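You operate a simulated robot arm through the tools that you are given. There is no shell and no other tool.

Carry out the task below with a simulated robot arm. There is one attempt and no reset: what you move stays moved.

## Task
Switch the winder off, free the wound bobbin, stand it on the SHOP square and reset the meter.
Fine: switch OFF before the latch is freed; leave the length dial as it is.

Only the result counts: the job must be done as asked and must still hold three seconds after the hand-in. Knocking over, shifting, dropping, spilling or breaking anything else fails it.

## Robot
A 7-joint arm with a two-finger parallel gripper, fixed in place. Base frame: the origin is on the floor under the middle of its stand, x ahead of it, y to its left, z up; the work surface is at about z = 0.78. Lengths are in m, angles in rad, forces in N, time in s.
It reaches about 1.524 m from its shoulder. Its first joint turns from -2.601 to 2.601 rad. Payload 3.5 kg.
The tool frame sits at the grasp point between the pads (the TCP): z along the fingers, y along the line on which they close. The tips reach 0.023 m beyond it. The gripper opens to 0.094 m. The fingers are 0.038 m wide and 0.01 m thick; the gripper's body (0.054 by 0.096 m) begins 0.039 m behind the TCP.
Orientation is that of the tool frame in the base frame, as [roll, pitch, yaw] about the fixed x, y, z axes, in that order (R = Rz(yaw) Ry(pitch) Rx(roll)). With the fingers straight down and closing along the base's y, the tool's x points along the base's -x, its y along +y and its z along -z.

## Interface
- The arm moves only by the tool nudge_tool. Its arguments are lists of equal length, an entry for each row: "linear": the shift along the tool's x, y, z in units of 25 mm (1.0 is 25 mm), a list of three; "dr": the turn, a rotation vector about the tool's x, y, z in units of 6 degrees (1.0 is 6 degrees), a list of three; "jaw": the closure in counts, from 0 (fully open) to 255 (shut). In form: {"linear": [[tx, ty, tz], ...], "dr": [[ax, ay, az], ...], "jaw": [jaw, ...]}. A call has 1 to 20 rows; each row shifts and turns the commanded pose from where the row before left it, along the tool's axes as they then stand. A call with a number of a shift or a turn outside -1 to 1 is refused whole. A row lasts 0.2 s, in which the tool goes at most 0.05 m and 0.15 rad; a call with a longer step from one row to the next is refused whole, and so is a gripper value outside its range. Where a pose cannot be reached the arm comes as near as it can. A force on the tool above 40 N (or 10 N above the force at the start of the call, whichever is more), or a blocked arm, ends the call early, and 0.2 s more pass. Each finger travels about 0.153 m/s and halts on what it meets, pressing with about 36 N; the grip force reading is that of the motor and also rises with nothing between the fingers. The clock runs only during rows and for 0.2 s after the last one: add rows that do not move to give the fingers time. The reply holds the time, the measured pose of the TCP, the force on the tool along the base axes, the opening and the grip force, in the units named above and with some noise, with the torque about the TCP (base axes, N m) and any sound that the robot's microphone picked up, and new pictures: "show" is both (left out), scene, wrist or none.
- Cameras (640 x 400 px; columns grow to the right, rows downward): "scene" is fixed at [0.399, 0.6505, 1.5563]; the picture's right is [0.48, -0.88, 0.00], its down [-0.83, -0.45, -0.34] and it looks along [0.29, 0.16, -0.94] (base axes); focal length 214 px, centre (320, 200). "wrist" rides on the gripper at [0.086, 0.016, -0.074] in the tool frame; the picture's right is [-0.18, 0.98, 0.00], its down [-0.58, -0.11, -0.81] and it looks along [-0.79, -0.15, 0.59] (tool axes); focal length 243 px, centre (320, 200). There is no depth. A picture from a camera that has moved, and an enlarged one, comes with that camera's place and axes in the base frame and with its lens.
- inspect(camera, box): a new picture of the part [left, top, right, bottom] of that camera's present view, enlarged. No time passes.
- hand_in(): hands the job in; it is judged then, once.

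Places have to be worked out from the pictures, the camera data and where the tool is seen. Open the gripper and draw the arm clear of the work before you hand the job in, unless the task says otherwise.

The tools are called after "Call:" as name(argument=value, ...) on one line, values as JSON. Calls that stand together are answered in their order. nudge_tool: Moves the arm, as the interface text tells. Its arguments: {"type":"object","properties":{"linear":{"type":"array"},"dr":{"type":"array"},"jaw":{"type":"array"},"show":{"type":"string","enum":["both","scene","wrist","none"]}},"required":["linear","dr","jaw"]} The other tools are called the same way: inspect (camera, box) takes an enlarged picture of a part of a camera's view; hand_in () hands the job in.

At the start:

```text
time_s: 0.0
eef_pos: [0.9344, 0.5758, 1.1975]
tool_rot: [-3.141, 0.0, -3.141]
contact_force: [-0.1, -0.2, -1.0]
ft_torque: [-0.02, -0.02, 0.03]
opening: 0.0939
finger_force: 0.1
```

scene: 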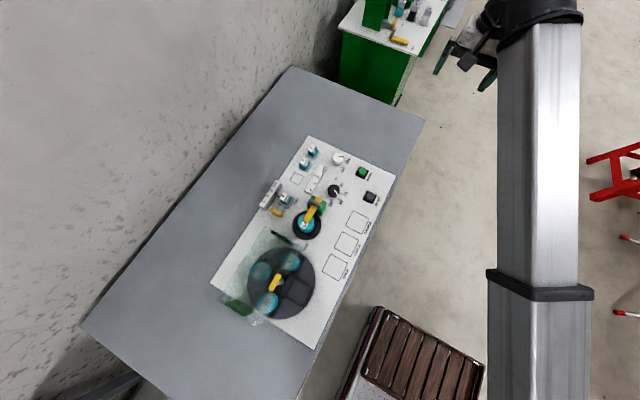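
wrist: 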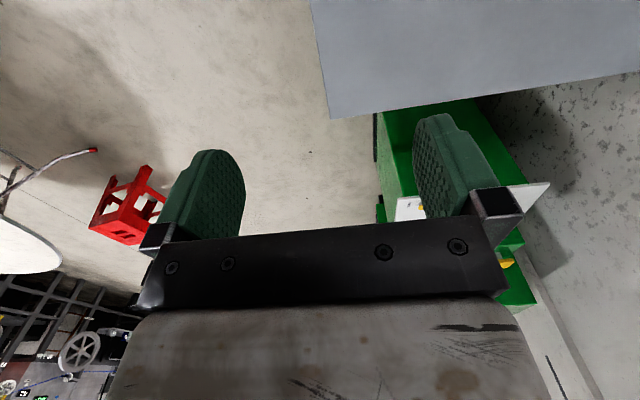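

I start by looking closely at the board in the scene picture to identify the switch, latch, bobbin, meter and squares.

Call:
inspect(camera="scene", box=[240, 130, 400, 230])

Call:
inspect(camera="scene", box=[200, 210, 380, 350])

Call:
inspect(camera="scene", box=[280, 140, 340, 180])

Call:
inspect(camera="scene", box=[310, 195, 390, 285])

```text
4.00 times, centred on (320, 180) of scene
camera zoom: at [0.399, 0.6505, 1.5563], right [0.48, -0.88, 0.0], down [-0.83, -0.45, -0.34], along [0.29, 0.16, -0.94], focal length 858 px, centre (320, 280)
```

zoom: 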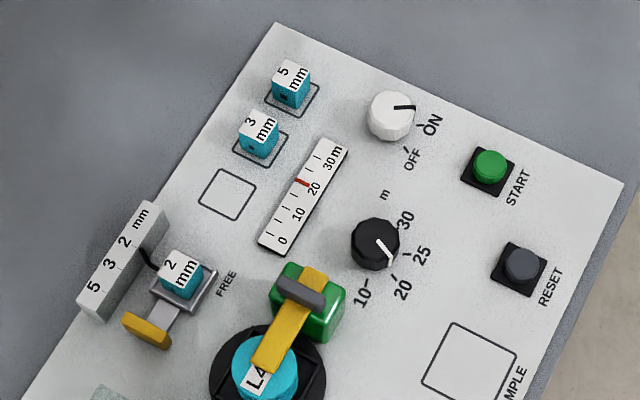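

```text
2.86 times, centred on (290, 280) of scene
camera zoom: at [0.399, 0.6505, 1.5563], right [0.48, -0.88, 0.0], down [-0.83, -0.45, -0.34], along [0.29, 0.16, -0.94], focal length 613 px, centre (406, -29)
```

zoom: 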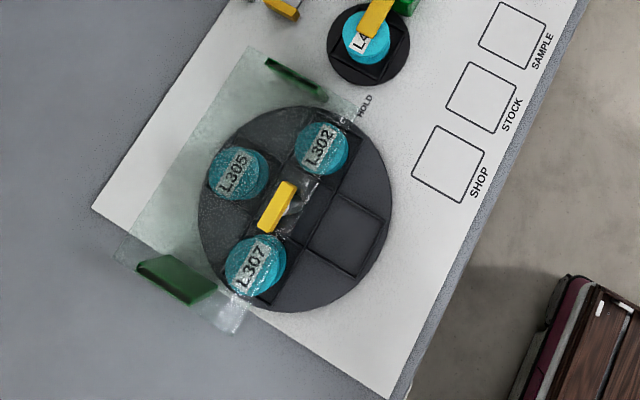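

```text
10.00 times, centred on (310, 160) of scene
camera zoom: at [0.399, 0.6505, 1.5563], right [0.48, -0.88, 0.0], down [-0.83, -0.45, -0.34], along [0.29, 0.16, -0.94], focal length 2145 px, centre (420, 600)
```

zoom: 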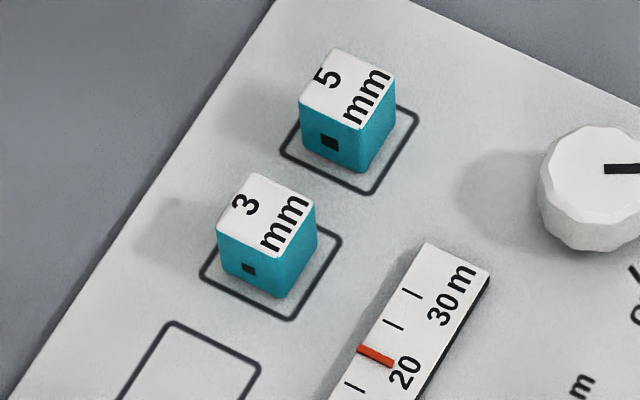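

```text
4.44 times, centred on (350, 240) of scene
camera zoom: at [0.399, 0.6505, 1.5563], right [0.48, -0.88, 0.0], down [-0.83, -0.45, -0.34], along [0.29, 0.16, -0.94], focal length 953 px, centre (187, 22)
```

zoom: 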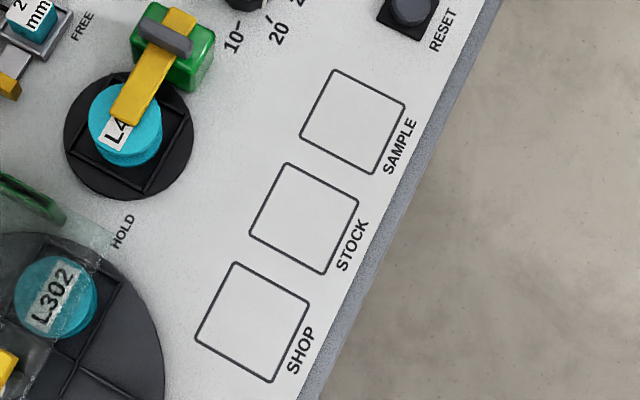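

The board is axis-aligned (about x 0.20–0.87, y 0.57–0.96). I read: white ON/OFF knob near (0.81,0.80), black length dial near (0.68,0.75), RESET near (0.73,0.62), latch pivot near (0.60,0.77) over the wound bobbin at (0.53,0.77), and SHOP near (0.446,0.62). I move the arm high over the board to view it with the wrist camera.

Call:
nudge_tool(linear=[[1, 0.5, 0], [1, 0.5, 0], [1, 0.5, 0], [1, 0.5, 0], [1, 0.5, 0], [1, 0.5, 0], [1, 0.5, 0], [1, 0.5, 0], [1, 0.5, 0], [1, 0.5, 0], [1, 0.5, 0], [1, 0.5, 0], [1, 0.5, 0], [1, 0.5, 0], [1, 0.5, 0], [1, 0.5, 0], [0, 0, 0]], dr=[[0, 0, 0], [0, 0, 0], [0, 0, 0], [0, 0, 0], [0, 0, 0], [0, 0, 0], [0, 0, 0], [0, 0, 0], [0, 0, 0], [0, 0, 0], [0, 0, 0], [0, 0, 0], [0, 0, 0], [0, 0, 0], [0, 0, 0], [0, 0, 0], [0, 0, 0]], jaw=[0, 0, 0, 0, 0, 0, 0, 0, 0, 0, 0, 0, 0, 0, 0, 0, 0])

```text
time_s: 3.6
eef_pos: [0.5365, 0.7777, 1.1964]
tool_rot: [3.141, -0.001, 3.142]
contact_force: [-0.7, 0.3, -0.2]
ft_torque: [0.03, 0.01, 0.0]
opening: 0.094
finger_force: 0.1
camera wrist: at [0.4512, 0.7936, 1.2701], right [0.18, 0.98, 0.0], down [0.58, -0.11, 0.81], along [0.79, -0.15, -0.59], focal length 243 px, centre (320, 200)
```

scene: 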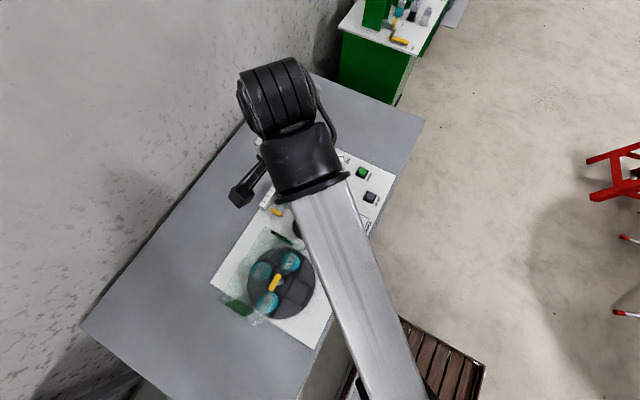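
wrist: 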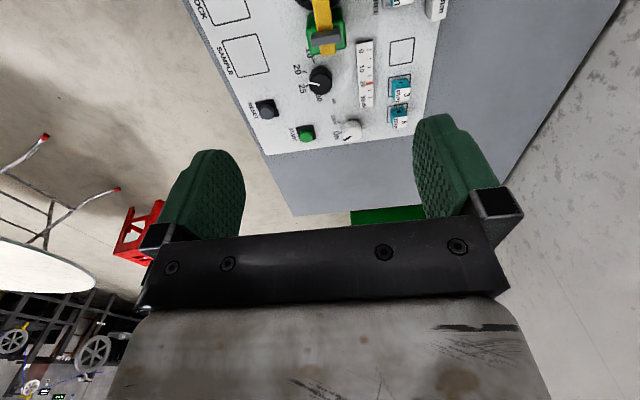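

The wrist camera looks along +x with the picture upside down relative to the world. I enlarge the control area.

Call:
inspect(camera="wrist", box=[230, 0, 450, 150])

Call:
inspect(camera="wrist", box=[280, 90, 380, 150])

Call:
inspect(camera="wrist", box=[280, 0, 380, 62])

```text
2.67 times, centred on (340, 75) of wrist
camera zoom: at [0.4512, 0.7936, 1.2701], right [0.18, 0.98, 0.0], down [0.58, -0.11, 0.81], along [0.79, -0.15, -0.59], focal length 647 px, centre (267, 533)
```

zoom: 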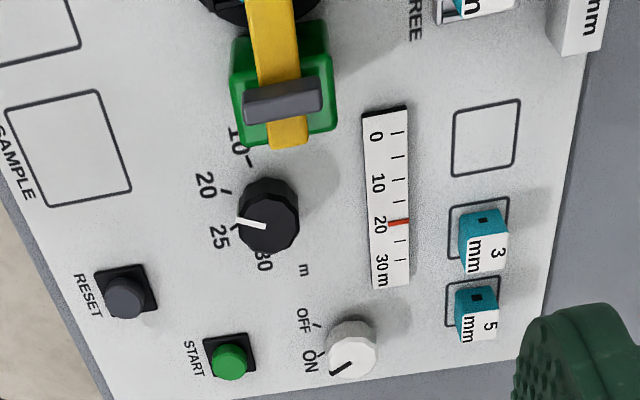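

```text
6.40 times, centred on (330, 120) of wrist
camera zoom: at [0.4512, 0.7936, 1.2701], right [0.18, 0.98, 0.0], down [0.58, -0.11, 0.81], along [0.79, -0.15, -0.59], focal length 1553 px, centre (256, 712)
```

zoom: 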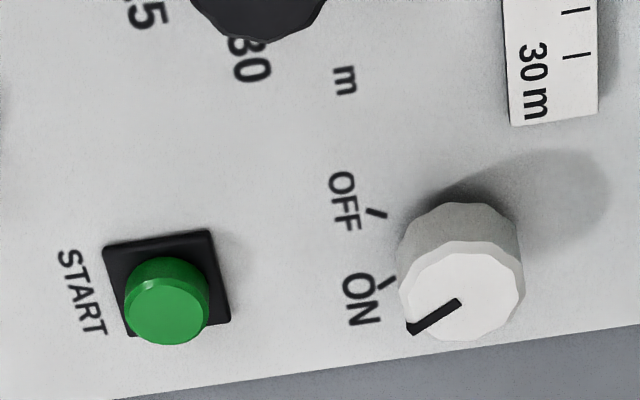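

```text
6.40 times, centred on (330, 31) of wrist
camera zoom: at [0.4512, 0.7936, 1.2701], right [0.18, 0.98, 0.0], down [0.58, -0.11, 0.81], along [0.79, -0.15, -0.59], focal length 1553 px, centre (256, 1282)
```

zoom: 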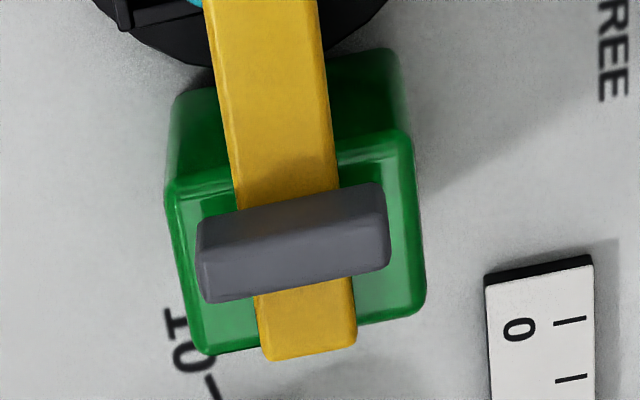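

Knob centre estimates to about (0.8155, 0.797), top z≈0.82, pointing at ON (about −60°), with OFF at about −120°, so it needs roughly −60° about base z. I move above it at z≈0.96 with the jaws part-open and check alignment.

Call:
nudge_tool(linear=[[-0.93, 0.0643, 0.79], [-0.93, 0.0643, 0.79], [-0.93, 0.0643, 0.79], [-0.93, 0.0643, 0.79], [-0.93, 0.0643, 0.79], [-0.93, 0.0643, 0.79], [-0.93, 0.0643, 0.79], [-0.93, 0.0643, 0.79], [-0.93, 0.0643, 0.79], [-0.93, 0.0643, 0.79], [-0.93, 0.0643, 0.79], [-0.93, 0.0643, 0.79], [0, 0, 0]], dr=[[0, 0, 0], [0, 0, 0], [0, 0, 0], [0, 0, 0], [0, 0, 0], [0, 0, 0], [0, 0, 0], [0, 0, 0], [0, 0, 0], [0, 0, 0], [0, 0, 0], [0, 0, 0], [0, 0, 0]], jaw=[0, 0, 0, 0, 0, 0, 0, 0, 40, 70, 70, 70, 70])

```text
time_s: 6.4
eef_pos: [0.8138, 0.7948, 0.96]
tool_rot: [-3.142, 0.002, 3.14]
contact_force: [0.5, -0.6, 1.0]
ft_torque: [0.01, -0.02, -0.01]
opening: 0.0683
finger_force: 0.0
camera wrist: at [0.7292, 0.8105, 1.0348], right [0.18, 0.98, 0.0], down [0.58, -0.11, 0.81], along [0.79, -0.15, -0.59], focal length 243 px, centre (320, 200)
```

scene: 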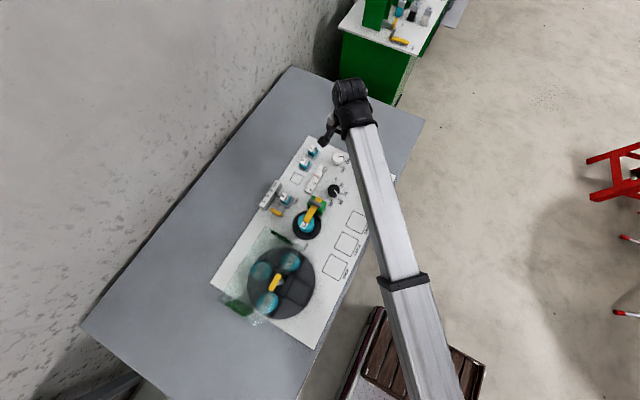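
wrist: 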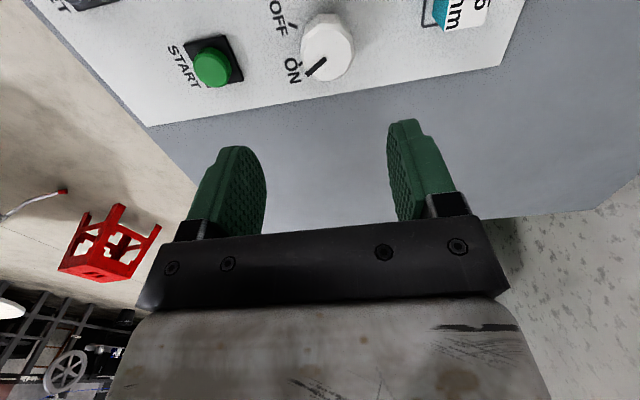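

Call:
inspect(camera="wrist", box=[240, 0, 400, 100])

```text
4.00 times, centred on (320, 50) of wrist
camera zoom: at [0.7292, 0.8105, 1.0348], right [0.18, 0.98, 0.0], down [0.58, -0.11, 0.81], along [0.79, -0.15, -0.59], focal length 970 px, centre (320, 800)
```

zoom: 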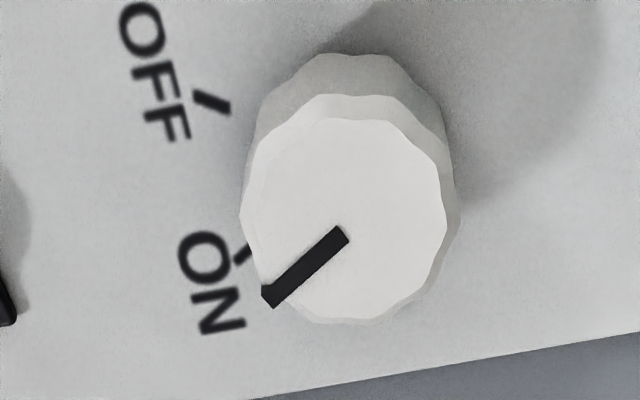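

Knob centre refines to (0.818, 0.800), diameter ≈0.042, top ≈0.82. I shift slightly, pre-turn the tool −30° about its z, descend to TCP z≈0.823 and close on the knob.

Call:
nudge_tool(linear=[[-0.17, 0.2, 0], [0, 0, 0], [0, 0, 0], [0, 0, 0], [0, 0, 0], [0, 0, 0], [0, 0, 1], [0, 0, 1], [0, 0, 1], [0, 0, 1], [0, 0, 0.8], [0, 0, 0.68], [0, 0, 0]], dr=[[0, 0, 0], [0, 0, -1], [0, 0, -1], [0, 0, -1], [0, 0, -1], [0, 0, -1], [0, 0, 0], [0, 0, 0], [0, 0, 0], [0, 0, 0], [0, 0, 0], [0, 0, 0], [0, 0, 0]], jaw=[70, 70, 70, 70, 70, 70, 70, 70, 70, 70, 70, 70, 70])

```text
time_s: 9.2
eef_pos: [0.8168, 0.7985, 0.8228]
tool_rot: [3.141, 0.0, -2.619]
contact_force: [-0.6, 0.2, -0.1]
ft_torque: [-0.02, 0.01, -0.01]
opening: 0.0682
finger_force: 0.1
camera wrist: at [0.7336, 0.7691, 0.8961], right [-0.33, 0.94, 0.0], down [0.56, 0.2, 0.81], along [0.76, 0.27, -0.59], focal length 243 px, centre (320, 200)
```

scene: 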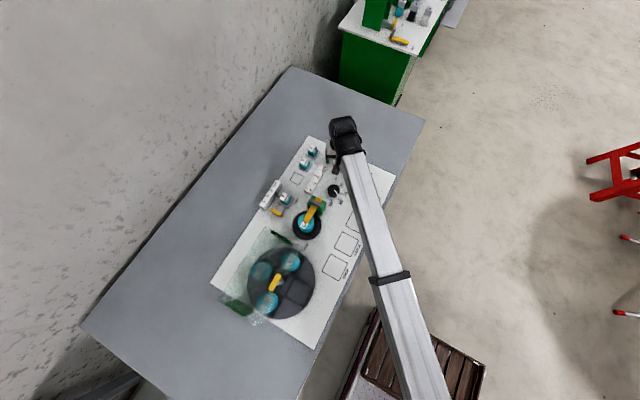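
wrist: 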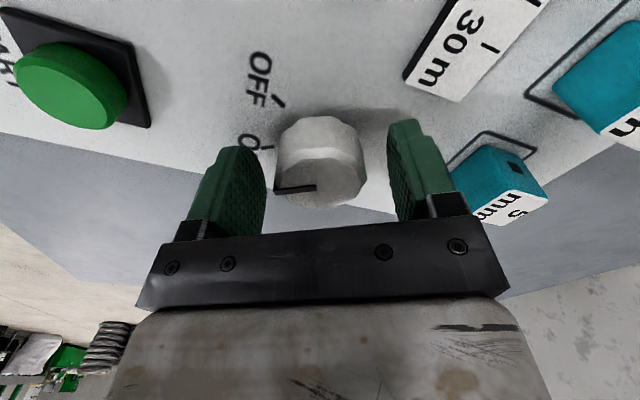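

The knob sits between the fingers, slightly nearer the +y finger but central. I close on it without moving.

Call:
nudge_tool(linear=[[0, 0, 0], [0, 0, 0], [0, 0, 0], [0, 0, 0]], dr=[[0, 0, 0], [0, 0, 0], [0, 0, 0], [0, 0, 0]], jaw=[110, 140, 170, 200])

```text
time_s: 10.2
eef_pos: [0.8165, 0.7978, 0.8233]
tool_rot: [3.141, 0.002, -2.618]
contact_force: [1.4, -4.6, -2.2]
ft_torque: [-0.02, -0.13, 0.0]
opening: 0.0442
finger_force: 45.0
camera wrist: at [0.7339, 0.7686, 0.8961], right [-0.33, 0.94, 0.0], down [0.56, 0.2, 0.81], along [0.76, 0.27, -0.59], focal length 243 px, centre (320, 200)
```

scene: 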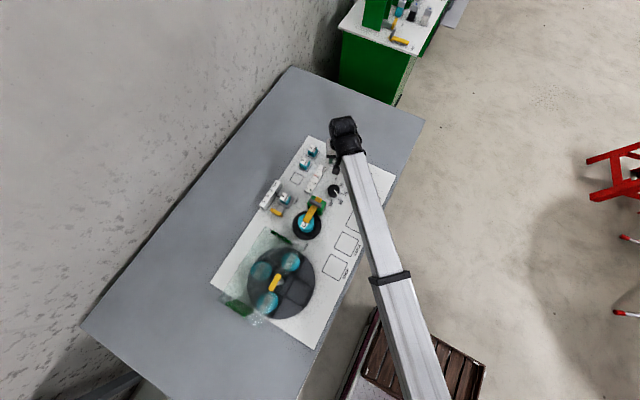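
wrist: 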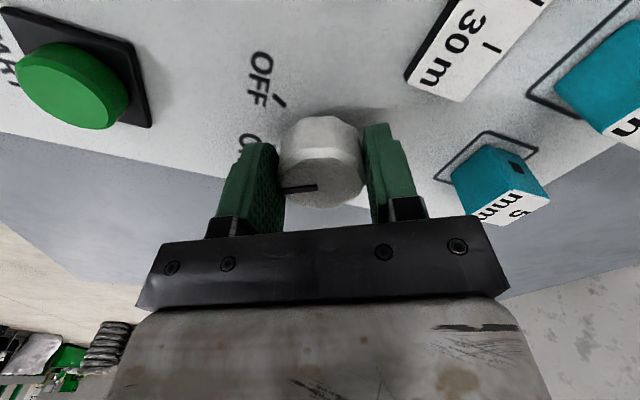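

The knob is gripped (opening 0.044 m). I now turn the tool +60° about its z (clockwise from above) toward OFF.

Call:
nudge_tool(linear=[[0, 0, 0], [0, 0, 0], [0, 0, 0], [0, 0, 0], [0, 0, 0], [0, 0, 0], [0, 0, 0], [0, 0, 0], [0, 0, 0], [0, 0, 0], [0, 0, 0]], dr=[[0, 0, 1], [0, 0, 1], [0, 0, 1], [0, 0, 1], [0, 0, 1], [0, 0, 1], [0, 0, 1], [0, 0, 1], [0, 0, 1], [0, 0, 1], [0, 0, 0]], jaw=[200, 200, 200, 200, 200, 200, 200, 200, 200, 200, 200])

```text
time_s: 12.6
eef_pos: [0.8177, 0.8009, 0.8227]
tool_rot: [3.141, -0.002, 2.617]
contact_force: [-4.3, 24.7, -6.7]
ft_torque: [0.02, -0.08, 1.21]
opening: 0.0442
finger_force: 44.9
camera wrist: at [0.7508, 0.8585, 0.8962], right [0.65, 0.76, 0.0], down [0.45, -0.39, 0.81], along [0.61, -0.52, -0.59], focal length 243 px, centre (320, 200)
```

scene: 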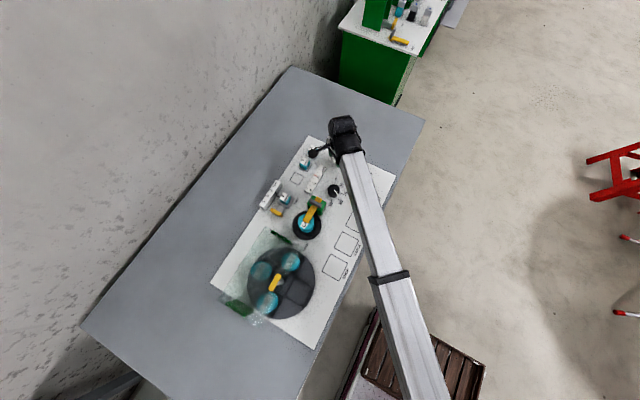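
wrist: 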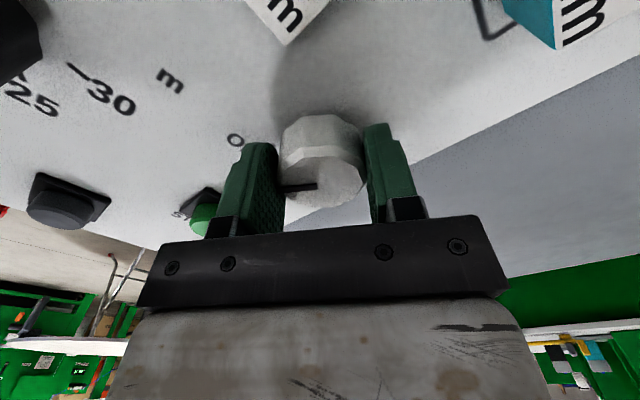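

The knob followed the full 60° and the torque rose (1.2 N m), suggesting the end stop. I open the jaws and lift to check the pointer.

Call:
nudge_tool(linear=[[0, 0, 0], [0, 0, 0], [0, 0, 0], [0, 0, -1], [0, 0, -1], [0, 0, -1], [0, 0, -1], [0, 0, -1], [0, 0, 0]], dr=[[0, 0, 0], [0, 0, 0], [0, 0, 0], [0, 0, 0], [0, 0, 0], [0, 0, 0], [0, 0, 0], [0, 0, 0], [0, 0, 0]], jaw=[130, 70, 70, 70, 70, 70, 70, 70, 70])

```text
time_s: 14.6
eef_pos: [0.8175, 0.7998, 0.9466]
tool_rot: [3.14, -0.002, 2.619]
contact_force: [-0.5, -0.2, 0.5]
ft_torque: [-0.01, -0.01, 0.02]
opening: 0.0681
finger_force: 0.1
camera wrist: at [0.7525, 0.857, 1.0208], right [0.65, 0.76, 0.0], down [0.45, -0.38, 0.81], along [0.61, -0.53, -0.59], focal length 243 px, centre (320, 200)
```

scene: 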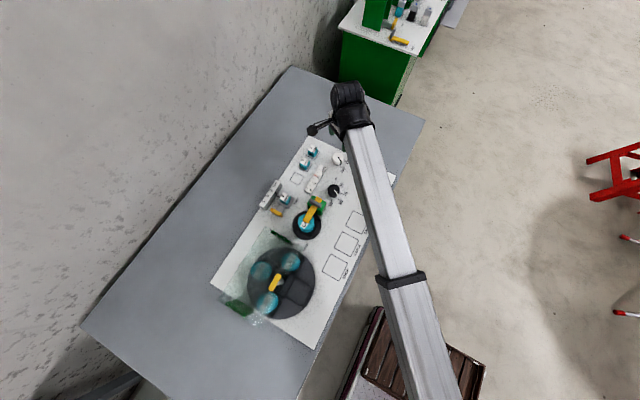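
wrist: 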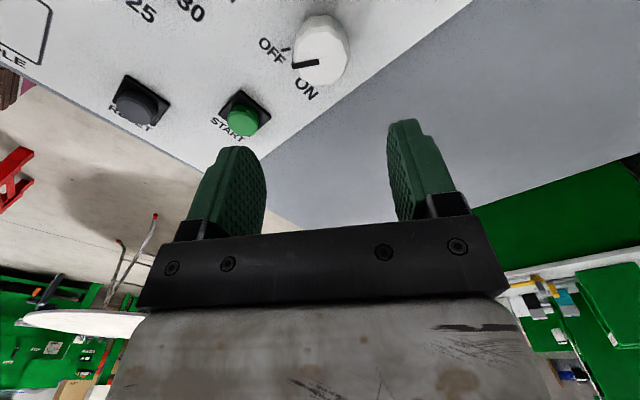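

Call:
inspect(camera="wrist", box=[240, 0, 400, 100])

Call:
inspect(camera="scene", box=[310, 140, 358, 170])

```text
4.00 times, centred on (320, 50) of wrist
camera zoom: at [0.7525, 0.857, 1.0208], right [0.65, 0.76, 0.0], down [0.45, -0.38, 0.81], along [0.61, -0.53, -0.59], focal length 970 px, centre (320, 800)
```

zoom: 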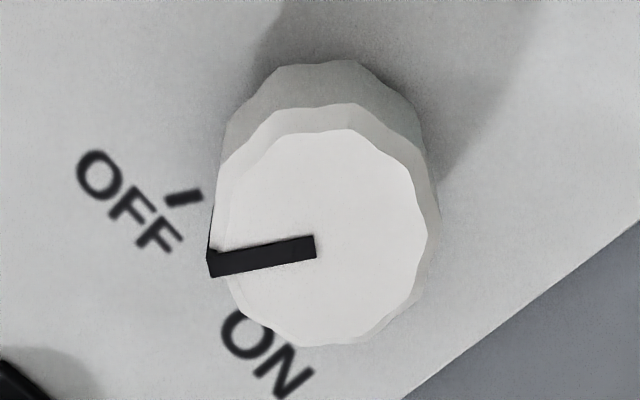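

```text
13.33 times, centred on (334, 155) of scene
camera zoom: at [0.399, 0.6505, 1.5563], right [0.48, -0.88, 0.0], down [-0.83, -0.45, -0.34], along [0.29, 0.16, -0.94], focal length 2860 px, centre (133, 800)
```

zoom: 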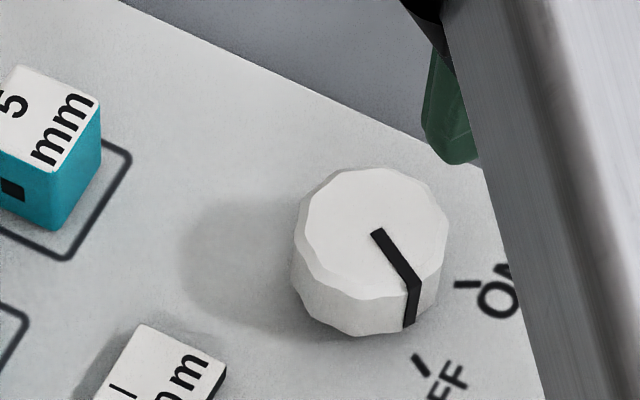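

The pointer is now on the OFF tick (about −121°). I turn the wrist back to neutral and move back to about (0.40, 0.77, 1.0) to view the latch and bobbin from the −x side.

Call:
nudge_tool(linear=[[0, 0, -0.6], [0, 0, -0.6], [0, 0, -0.6], [0, 0, -0.4], [0, 0, 0], [1, -0.075, 0], [1, -0.075, 0], [1, -0.075, 0], [1, -0.075, 0], [1, -0.075, 0], [1, -0.075, 0], [1, -0.075, 0], [1, -0.075, 0], [1, -0.075, 0], [1, -0.075, 0], [1, -0.075, 0], [1, -0.075, 0], [1, -0.075, 0], [1, -0.075, 0], [1, -0.075, 0]], dr=[[0, 0, -1], [0, 0, -1], [0, 0, -1], [0, 0, -1], [0, 0, -1], [0, 0, 0], [0, 0, 0], [0, 0, 0], [0, 0, 0], [0, 0, 0], [0, 0, 0], [0, 0, 0], [0, 0, 0], [0, 0, 0], [0, 0, 0], [0, 0, 0], [0, 0, 0], [0, 0, 0], [0, 0, 0], [0, 0, 0]], jaw=[70, 0, 0, 0, 0, 0, 0, 0, 0, 0, 0, 0, 0, 0, 0, 0, 0, 0, 0, 0])

```text
time_s: 18.8
eef_pos: [0.4426, 0.7699, 1.0062]
tool_rot: [3.141, 0.002, 3.141]
contact_force: [0.0, -0.5, 0.4]
ft_torque: [0.04, 0.0, -0.02]
opening: 0.0943
finger_force: 0.0
camera wrist: at [0.3561, 0.7868, 1.079], right [0.18, 0.98, 0.0], down [0.58, -0.11, 0.81], along [0.79, -0.15, -0.59], focal length 243 px, centre (320, 200)
```

scene: 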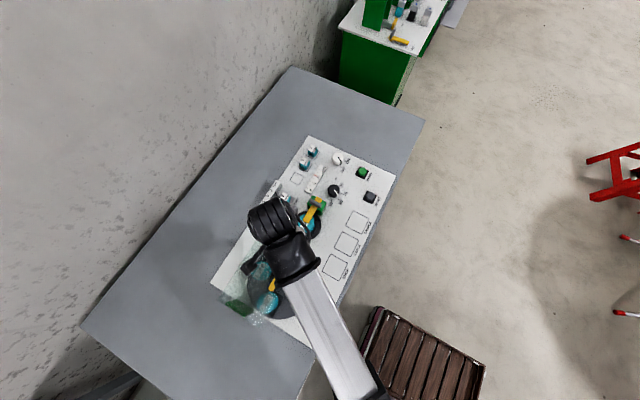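
wrist: 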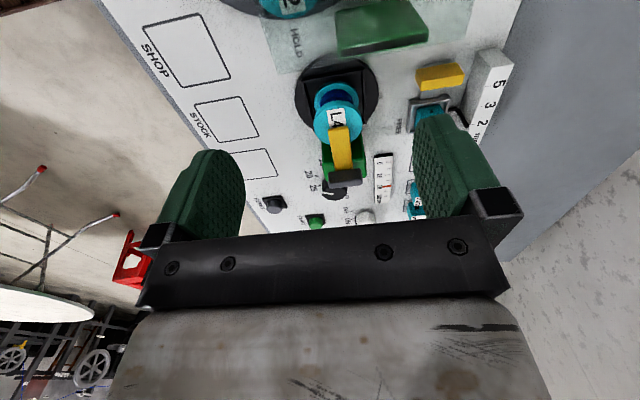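

Call:
inspect(camera="wrist", box=[250, 40, 410, 200])

Call:
inspect(camera="wrist", box=[295, 60, 391, 120])

Call:
inspect(camera="wrist", box=[230, 0, 500, 80])

```text
2.50 times, centred on (330, 120) of wrist
camera zoom: at [0.3561, 0.7868, 1.079], right [0.18, 0.98, 0.0], down [0.58, -0.11, 0.81], along [0.79, -0.15, -0.59], focal length 606 px, centre (295, 400)
```

zoom: 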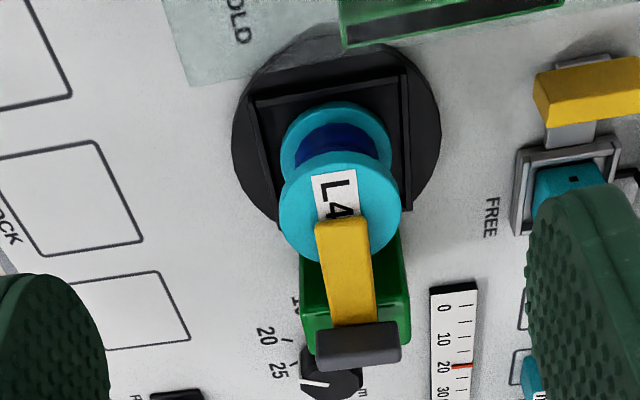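

```text
6.67 times, centred on (343, 90) of wrist
camera zoom: at [0.3561, 0.7868, 1.079], right [0.18, 0.98, 0.0], down [0.58, -0.11, 0.81], along [0.79, -0.15, -0.59], focal length 1618 px, centre (167, 933)
```

zoom: 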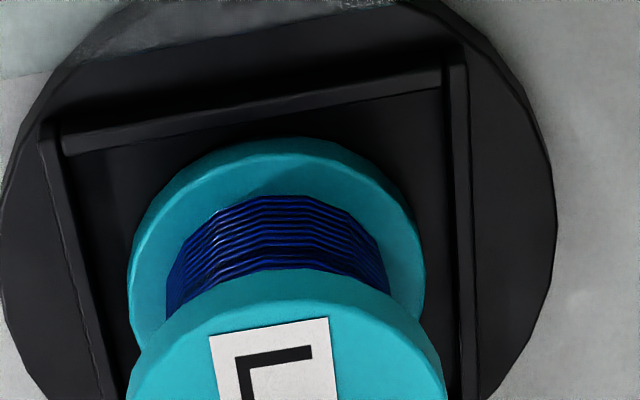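

```text
2.37 times, centred on (365, 40) of wrist
camera zoom: at [0.3561, 0.7868, 1.079], right [0.18, 0.98, 0.0], down [0.58, -0.11, 0.81], along [0.79, -0.15, -0.59], focal length 575 px, centre (213, 579)
```

zoom: 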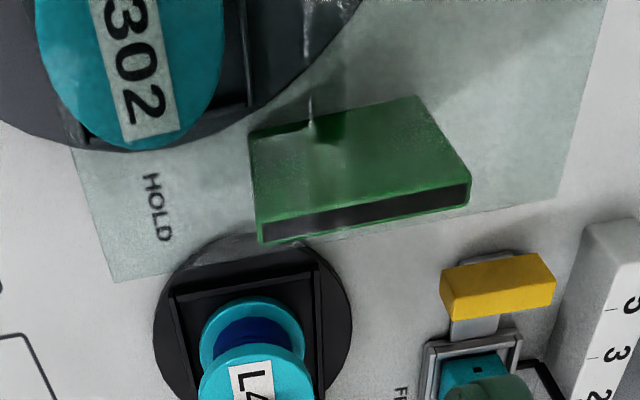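

The bobbin (flange Ø≈0.055, top z≈0.85 at (0.523,0.774)) stands in a shallow frame; the yellow lever runs over it with a grey cross-bar at about (0.594,0.775,0.870). FREE is 90° clockwise from HOLD. I move to the operator side and turn the wrist to look along +y for heights.

Call:
nudge_tool(linear=[[-0.87, -0.8, 0], [-0.87, -0.8, 0], [-0.87, -0.8, 0], [-0.87, -0.8, 0], [-0.87, -0.8, 0], [-0.87, -0.8, 0], [-0.87, -0.8, 0], [0, 0, 0], [0, 0, 0], [0, 0, 0], [0, 0, 0], [0, 0, 0], [0, 0, 0], [0, 0, 0], [0, 0, 0], [0, 0, 0], [0, 0, 0], [0, 0, 0]], dr=[[0, 0, 0], [0, 0, 0], [0, 0, 0], [0, 0, -1], [0, 0, -1], [0, 0, -1], [0, 0, -1], [0, 0, -1], [0, 0, -1], [0, 0, -1], [0, 0, -1], [0, 0, -1], [0, 0, -1], [0, 0, -1], [0, 0, -1], [0, 0, -1], [0, 0, -1], [0, 0, -1]], jaw=[0, 0, 0, 0, 0, 0, 0, 0, 0, 0, 0, 0, 0, 0, 0, 0, 0, 0])

```text
time_s: 22.6
eef_pos: [0.6053, 0.6452, 1.0027]
tool_rot: [-3.14, 0.0, -1.568]
contact_force: [-1.6, 0.1, 0.2]
ft_torque: [0.03, 0.04, -0.01]
opening: 0.094
finger_force: 0.1
camera wrist: at [0.5898, 0.5588, 1.0766], right [-0.98, 0.18, 0.0], down [0.11, 0.58, 0.81], along [0.15, 0.79, -0.59], focal length 243 px, centre (320, 200)
```

scene: 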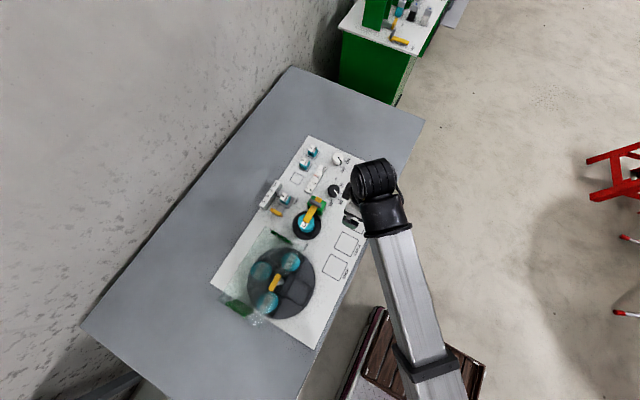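
wrist: 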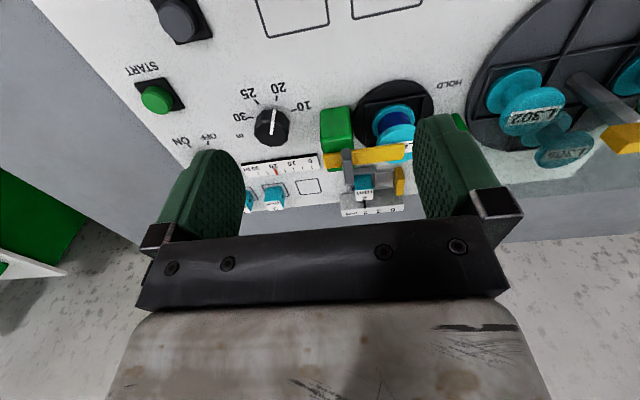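

Call:
inspect(camera="wrist", box=[300, 75, 460, 215])

Call:
inspect(camera="wrist", box=[310, 95, 422, 175])

Call:
inspect(camera="wrist", box=[120, 0, 320, 160])

```text
2.86 times, centred on (380, 145) of wrist
camera zoom: at [0.5898, 0.5588, 1.0766], right [-0.98, 0.18, 0.0], down [0.11, 0.58, 0.81], along [0.15, 0.79, -0.59], focal length 693 px, centre (149, 357)
```

zoom: 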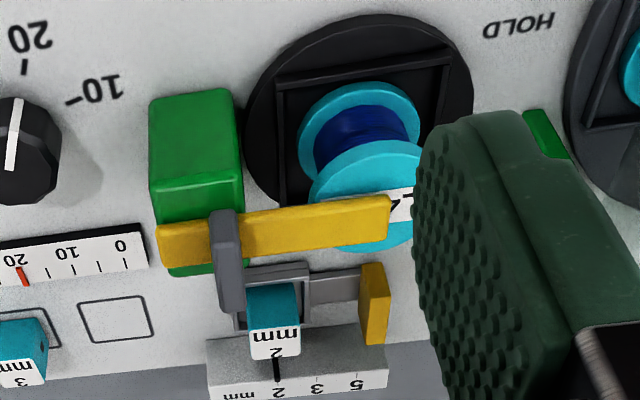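

```text
5.00 times, centred on (366, 135) of wrist
camera zoom: at [0.5898, 0.5588, 1.0766], right [-0.98, 0.18, 0.0], down [0.11, 0.58, 0.81], along [0.15, 0.79, -0.59], focal length 1213 px, centre (90, 525)
```

zoom: 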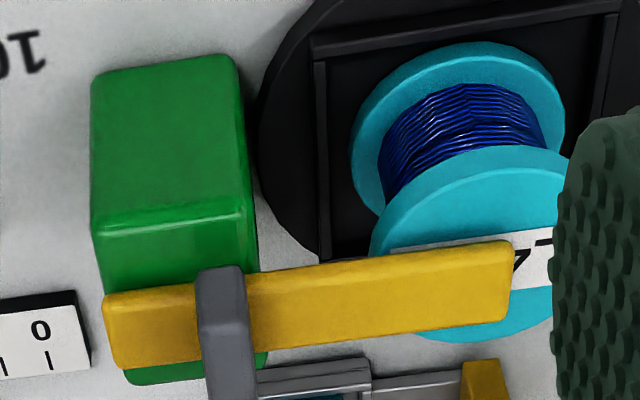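

```text
2.50 times, centred on (220, 80) of wrist
camera zoom: at [0.5898, 0.5588, 1.0766], right [-0.98, 0.18, 0.0], down [0.11, 0.58, 0.81], along [0.15, 0.79, -0.59], focal length 606 px, centre (570, 500)
```

zoom: 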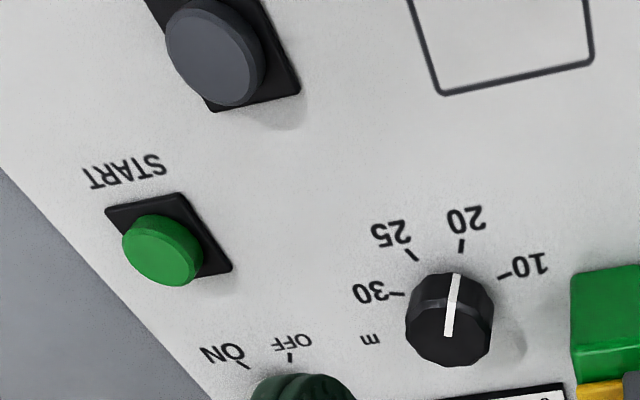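

The picture shows the lever lying on top of the green block with the grey bar mounted on top as a grip. I enlarge the bar to read its height and extent.

Call:
inspect(camera="wrist", box=[330, 140, 378, 190])

Call:
inspect(camera="scene", box=[290, 185, 338, 240])

```text
8.00 times, centred on (354, 165) of wrist
camera zoom: at [0.5898, 0.5588, 1.0766], right [-0.98, 0.18, 0.0], down [0.11, 0.58, 0.81], along [0.15, 0.79, -0.59], focal length 1941 px, centre (48, 480)
```

zoom: 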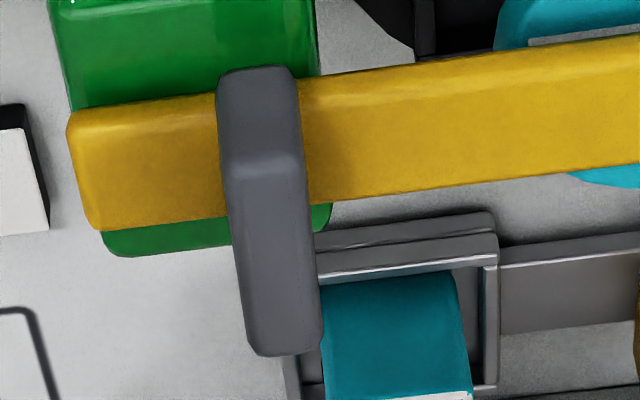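

```text
7.27 times, centred on (314, 212) of scene
camera zoom: at [0.399, 0.6505, 1.5563], right [0.48, -0.88, 0.0], down [-0.83, -0.45, -0.34], along [0.29, 0.16, -0.94], focal length 1560 px, centre (364, 109)
```

zoom: 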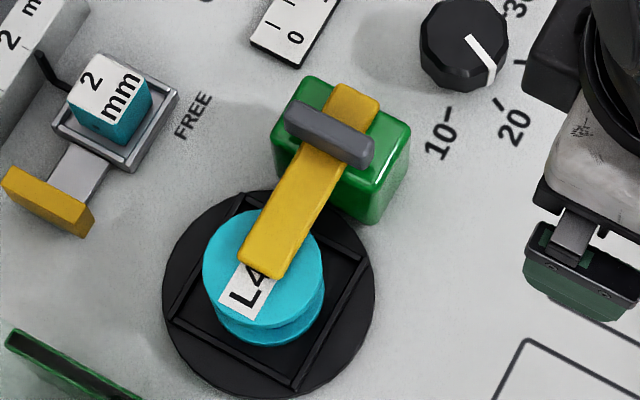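

The bar spans about y 0.752–0.794, z 0.862–0.880, x≈0.594, ~11 mm thick; the block centre is (0.60,0.773). I move above the bar with the fingers closing along x, and check alignment from z≈0.945.

Call:
nudge_tool(linear=[[-0.85, 0.0717, 0.38], [-0.85, 0.0717, 0.38], [-0.85, 0.0717, 0.38], [-0.85, 0.0717, 0.38], [-0.85, 0.0717, 0.38], [-0.85, 0.0717, 0.38], [0, 0, 0]], dr=[[0, 0, 0], [0, 0, 0], [0, 0, 0], [0, 0, 0], [0, 0, 0], [0, 0, 0], [0, 0, 0]], jaw=[50, 110, 110, 110, 110, 110, 110])

```text
time_s: 24.2
eef_pos: [0.5939, 0.7739, 0.9455]
tool_rot: [3.141, -0.002, -1.57]
contact_force: [-0.3, 0.4, -0.6]
ft_torque: [0.04, 0.04, 0.02]
opening: 0.0532
finger_force: 0.1
camera wrist: at [0.5786, 0.6873, 1.0189], right [-0.98, 0.18, 0.0], down [0.11, 0.58, 0.81], along [0.15, 0.79, -0.59], focal length 243 px, centre (320, 200)
```

scene: 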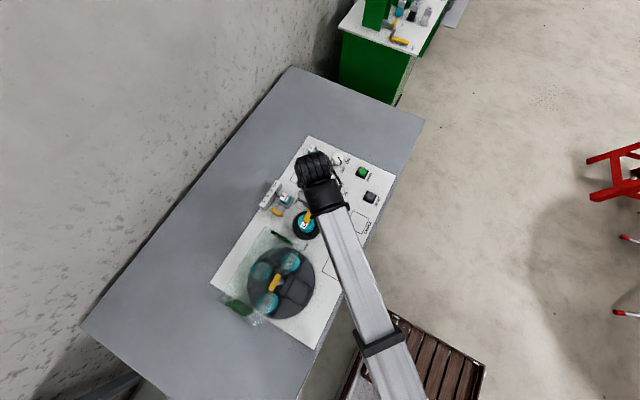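
wrist: 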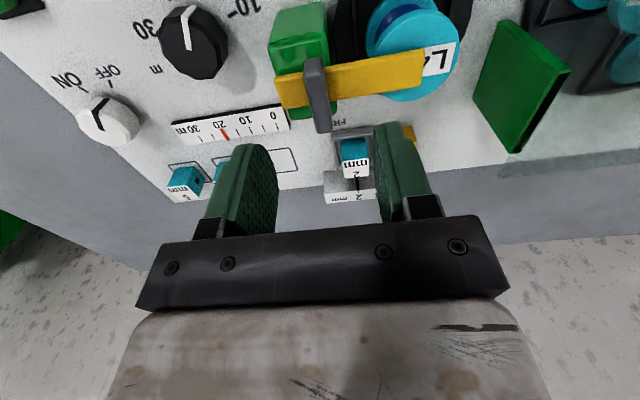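

Call:
inspect(camera="wrist", box=[260, 40, 388, 140])

```text
4.00 times, centred on (324, 90) of wrist
camera zoom: at [0.5786, 0.6873, 1.0189], right [-0.98, 0.18, 0.0], down [0.11, 0.58, 0.81], along [0.15, 0.79, -0.59], focal length 970 px, centre (304, 640)
```

zoom: 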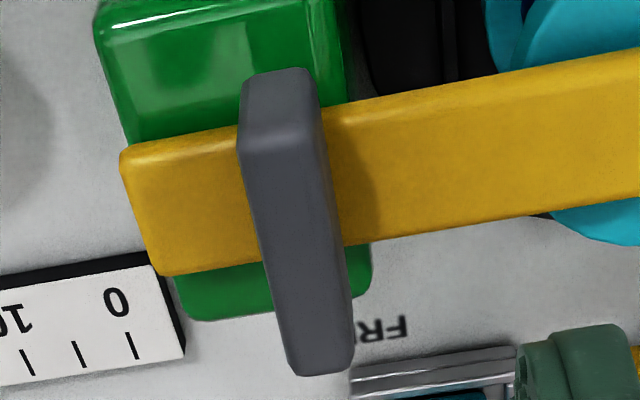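

Bar centre is about (0.595, 0.775), top ≈0.878, underside ≈0.86. I descend so the tips are just above the lever (TCP z≈0.888) and close on the bar.

Call:
nudge_tool(linear=[[-0.05, -0.04, 0.7], [0, 0, 0.7], [0, 0, 0.5], [0, 0, 0.4], [0, 0, 0], [0, 0, 0], [0, 0, 0], [0, 0, 0], [0, 0, 0]], dr=[[0, 0, 0], [0, 0, 0], [0, 0, 0], [0, 0, 0], [0, 0, 0], [0, 0, 0], [0, 0, 0], [0, 0, 0], [0, 0, 0]], jaw=[110, 110, 110, 110, 110, 150, 190, 230, 240])

```text
time_s: 26.2
eef_pos: [0.5963, 0.774, 0.8896]
tool_rot: [3.14, -0.001, -1.571]
contact_force: [-10.4, -0.7, -2.6]
ft_torque: [0.01, 0.1, -0.03]
opening: 0.0118
finger_force: 45.3
camera wrist: at [0.5795, 0.6886, 0.9634], right [-0.98, 0.18, 0.0], down [0.11, 0.58, 0.81], along [0.15, 0.79, -0.59], focal length 243 px, centre (320, 200)
```

scene: 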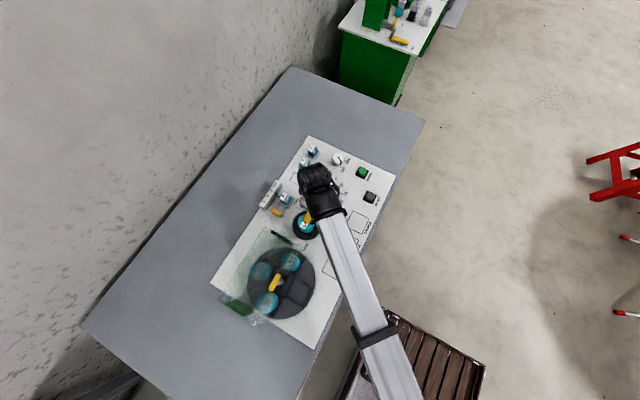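
wrist: 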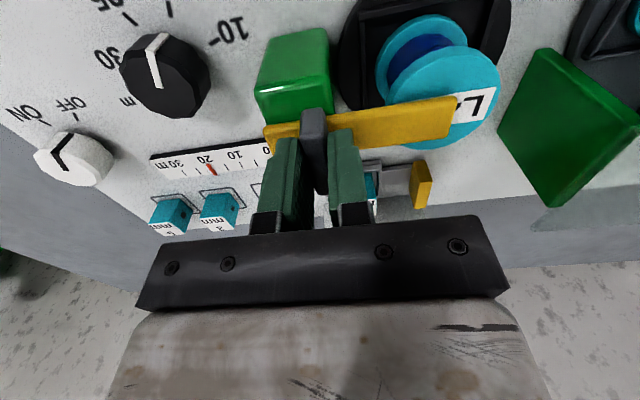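

The bar is gripped (0.0118 m). I try a first 12° clockwise turn and read forces to see whether the lever swings and where its pivot is.

Call:
nudge_tool(linear=[[0, 0, 0], [0, 0, 0], [0, 0, 0]], dr=[[0, 0, 1], [0, 0, 1], [0, 0, 0]], jaw=[240, 240, 240])

```text
time_s: 27.0
eef_pos: [0.5945, 0.7742, 0.8886]
tool_rot: [-3.14, -0.001, -1.783]
contact_force: [-11.2, 8.0, 8.9]
ft_torque: [-1.34, 0.48, -0.02]
opening: 0.0118
finger_force: 44.6
camera wrist: at [0.5617, 0.6938, 0.9633], right [-0.92, 0.39, 0.0], down [0.23, 0.55, 0.81], along [0.31, 0.74, -0.59], focal length 243 px, centre (320, 200)
```

scene: 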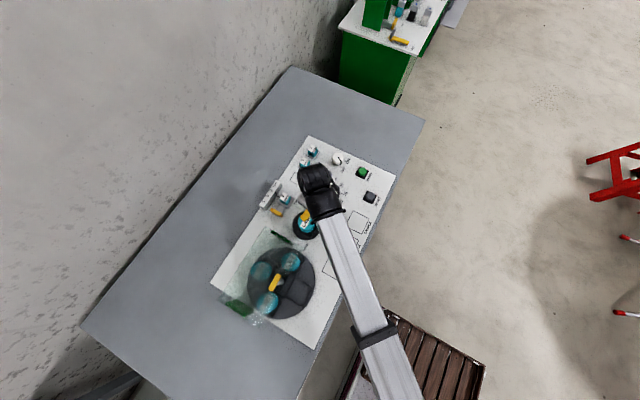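
wrist: 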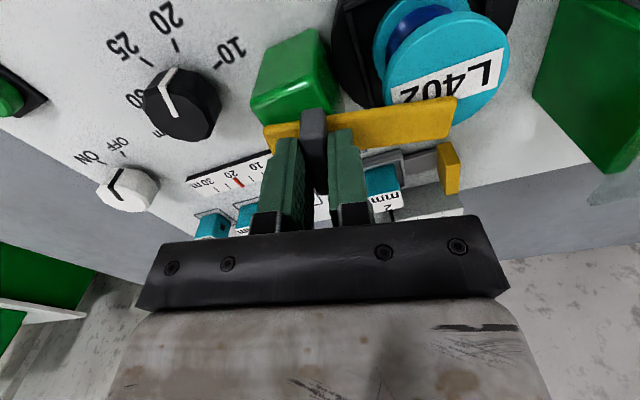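

The lever swings with the gripper at near-zero torque about z, and small +y force suggests the pivot is a few mm on the +x side of the bar. I continue turning with a small arc compensation.

Call:
nudge_tool(linear=[[-0.07, 0.03, 0], [-0.03, 0, 0], [-0.03, 0, 0], [-0.03, 0, 0], [0, 0, 0]], dr=[[0, 0, 1], [0, 0, 1], [0, 0, 1], [0, 0, 1], [0, 0, 0]], jaw=[240, 240, 240, 240, 240])

```text
time_s: 28.2
eef_pos: [0.5957, 0.7748, 0.8893]
tool_rot: [-3.141, -0.004, -2.201]
contact_force: [-19.8, -28.6, 7.2]
ft_torque: [0.13, 0.0, 0.0]
opening: 0.0119
finger_force: 45.2
camera wrist: at [0.5319, 0.7153, 0.9636], right [-0.69, 0.73, 0.0], down [0.43, 0.41, 0.8], along [0.59, 0.55, -0.59], focal length 243 px, centre (320, 200)
```

scene: 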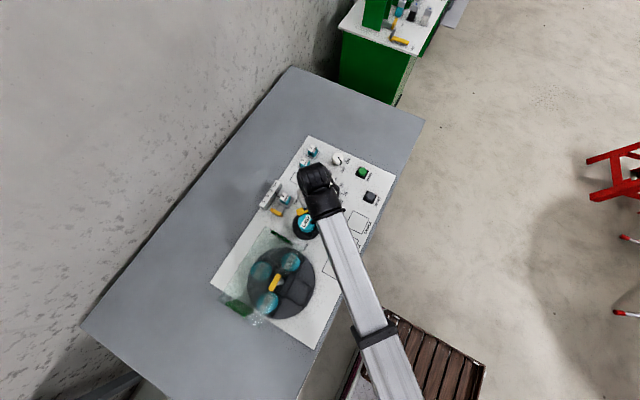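
wrist: 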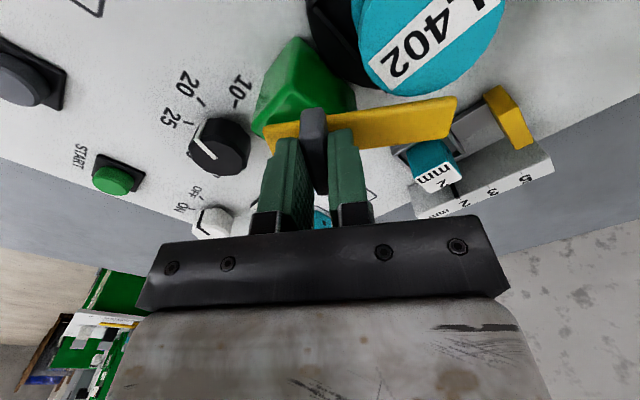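

The force (−20,−29 N) shows my arc compensation overshot; the pivot is essentially at the bar centre. I shift back ~3.5 mm and continue turning purely about the TCP.

Call:
nudge_tool(linear=[[0.14, 0, 0], [0, 0, 0], [0, 0, 0], [0, 0, 0], [0, 0, 0], [0, 0, 0]], dr=[[0, 0, 0], [0, 0, 1], [0, 0, 1], [0, 0, 1], [0, 0, 1], [0, 0, 0]], jaw=[240, 240, 240, 240, 240, 240])

```text
time_s: 29.6
eef_pos: [0.5947, 0.7753, 0.889]
tool_rot: [-3.14, 0.003, -2.62]
contact_force: [10.1, -6.2, 31.6]
ft_torque: [-0.59, 0.57, -0.01]
opening: 0.012
finger_force: 45.0
camera wrist: at [0.5127, 0.746, 0.9628], right [-0.33, 0.94, 0.0], down [0.56, 0.19, 0.81], along [0.76, 0.27, -0.59], focal length 243 px, centre (320, 200)
```

scene: 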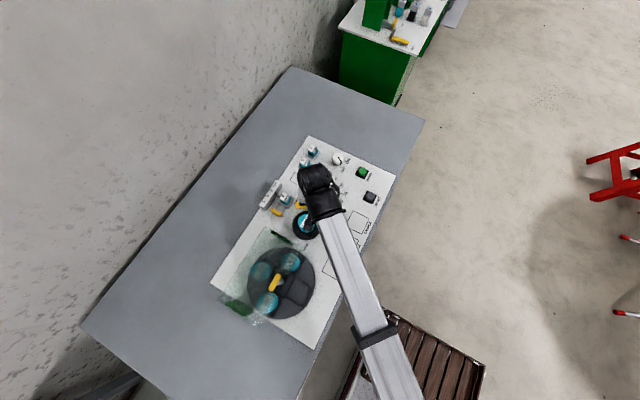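
wrist: 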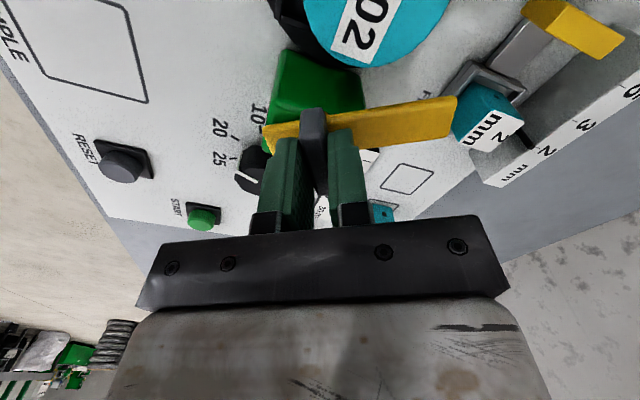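

60° done with small lateral forces but 32 N upward, so I ease up ~1.5 mm, trim laterally, and continue.

Call:
nudge_tool(linear=[[-0.02, -0.04, -0.06], [0, 0, 0], [0, 0, 0], [0, 0, 0], [0, 0, 0]], dr=[[0, 0, 0], [0, 0, 1], [0, 0, 1], [0, 0, 1], [0, 0, 0]], jaw=[240, 240, 240, 240, 240])

```text
time_s: 30.8
eef_pos: [0.5951, 0.7744, 0.8896]
tool_rot: [3.141, 0.0, -2.934]
contact_force: [3.1, 3.5, -0.1]
ft_torque: [0.35, -1.58, -0.02]
opening: 0.0117
finger_force: 44.4
camera wrist: at [0.5081, 0.773, 0.963], right [-0.02, 1.0, 0.0], down [0.59, 0.01, 0.81], along [0.81, 0.02, -0.59], focal length 243 px, centre (320, 200)
```

scene: 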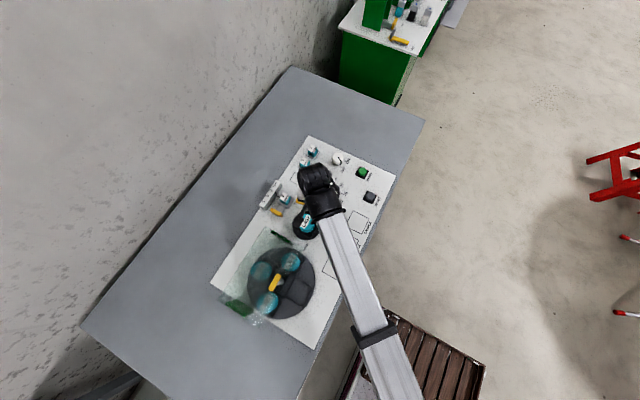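
wrist: 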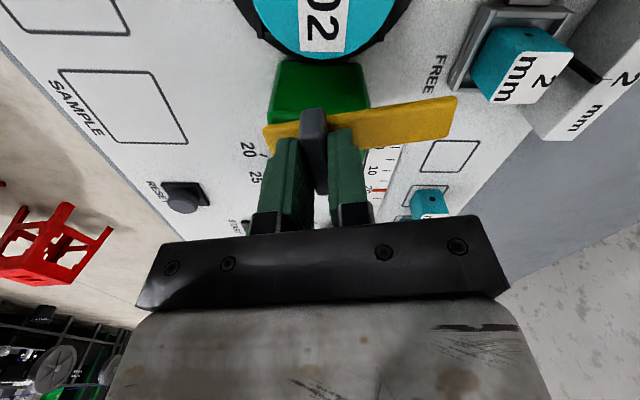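

78° done with tiny forces and still no z torque. Two more steps bring the lever to 90°.

Call:
nudge_tool(linear=[[0, 0, 0], [0, 0, 0], [0, 0, 0]], dr=[[0, 0, 1], [0, 0, 1], [0, 0, 0]], jaw=[240, 240, 240])

```text
time_s: 31.6
eef_pos: [0.5947, 0.7749, 0.8898]
tool_rot: [-3.141, 0.001, 3.14]
contact_force: [3.4, 4.8, -7.4]
ft_torque: [0.14, -1.27, 0.07]
opening: 0.0115
finger_force: 45.0
camera wrist: at [0.5096, 0.7912, 0.963], right [0.19, 0.98, 0.0], down [0.58, -0.11, 0.81], along [0.79, -0.15, -0.59], focal length 243 px, centre (320, 200)
```

scene: 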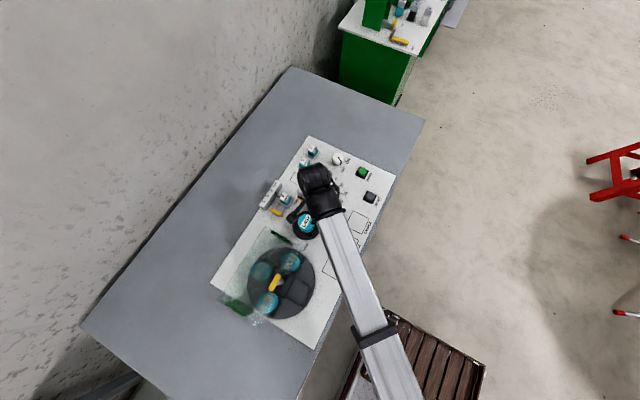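
wrist: 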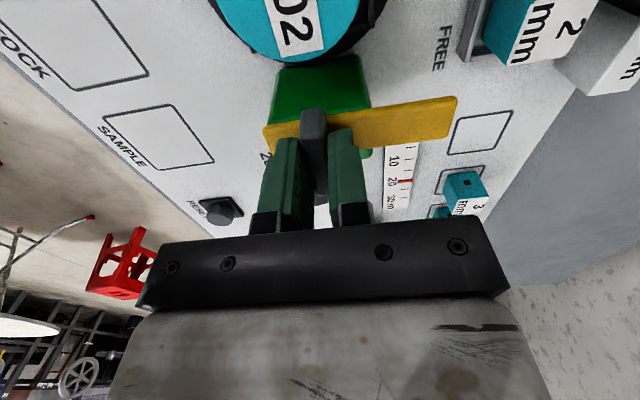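

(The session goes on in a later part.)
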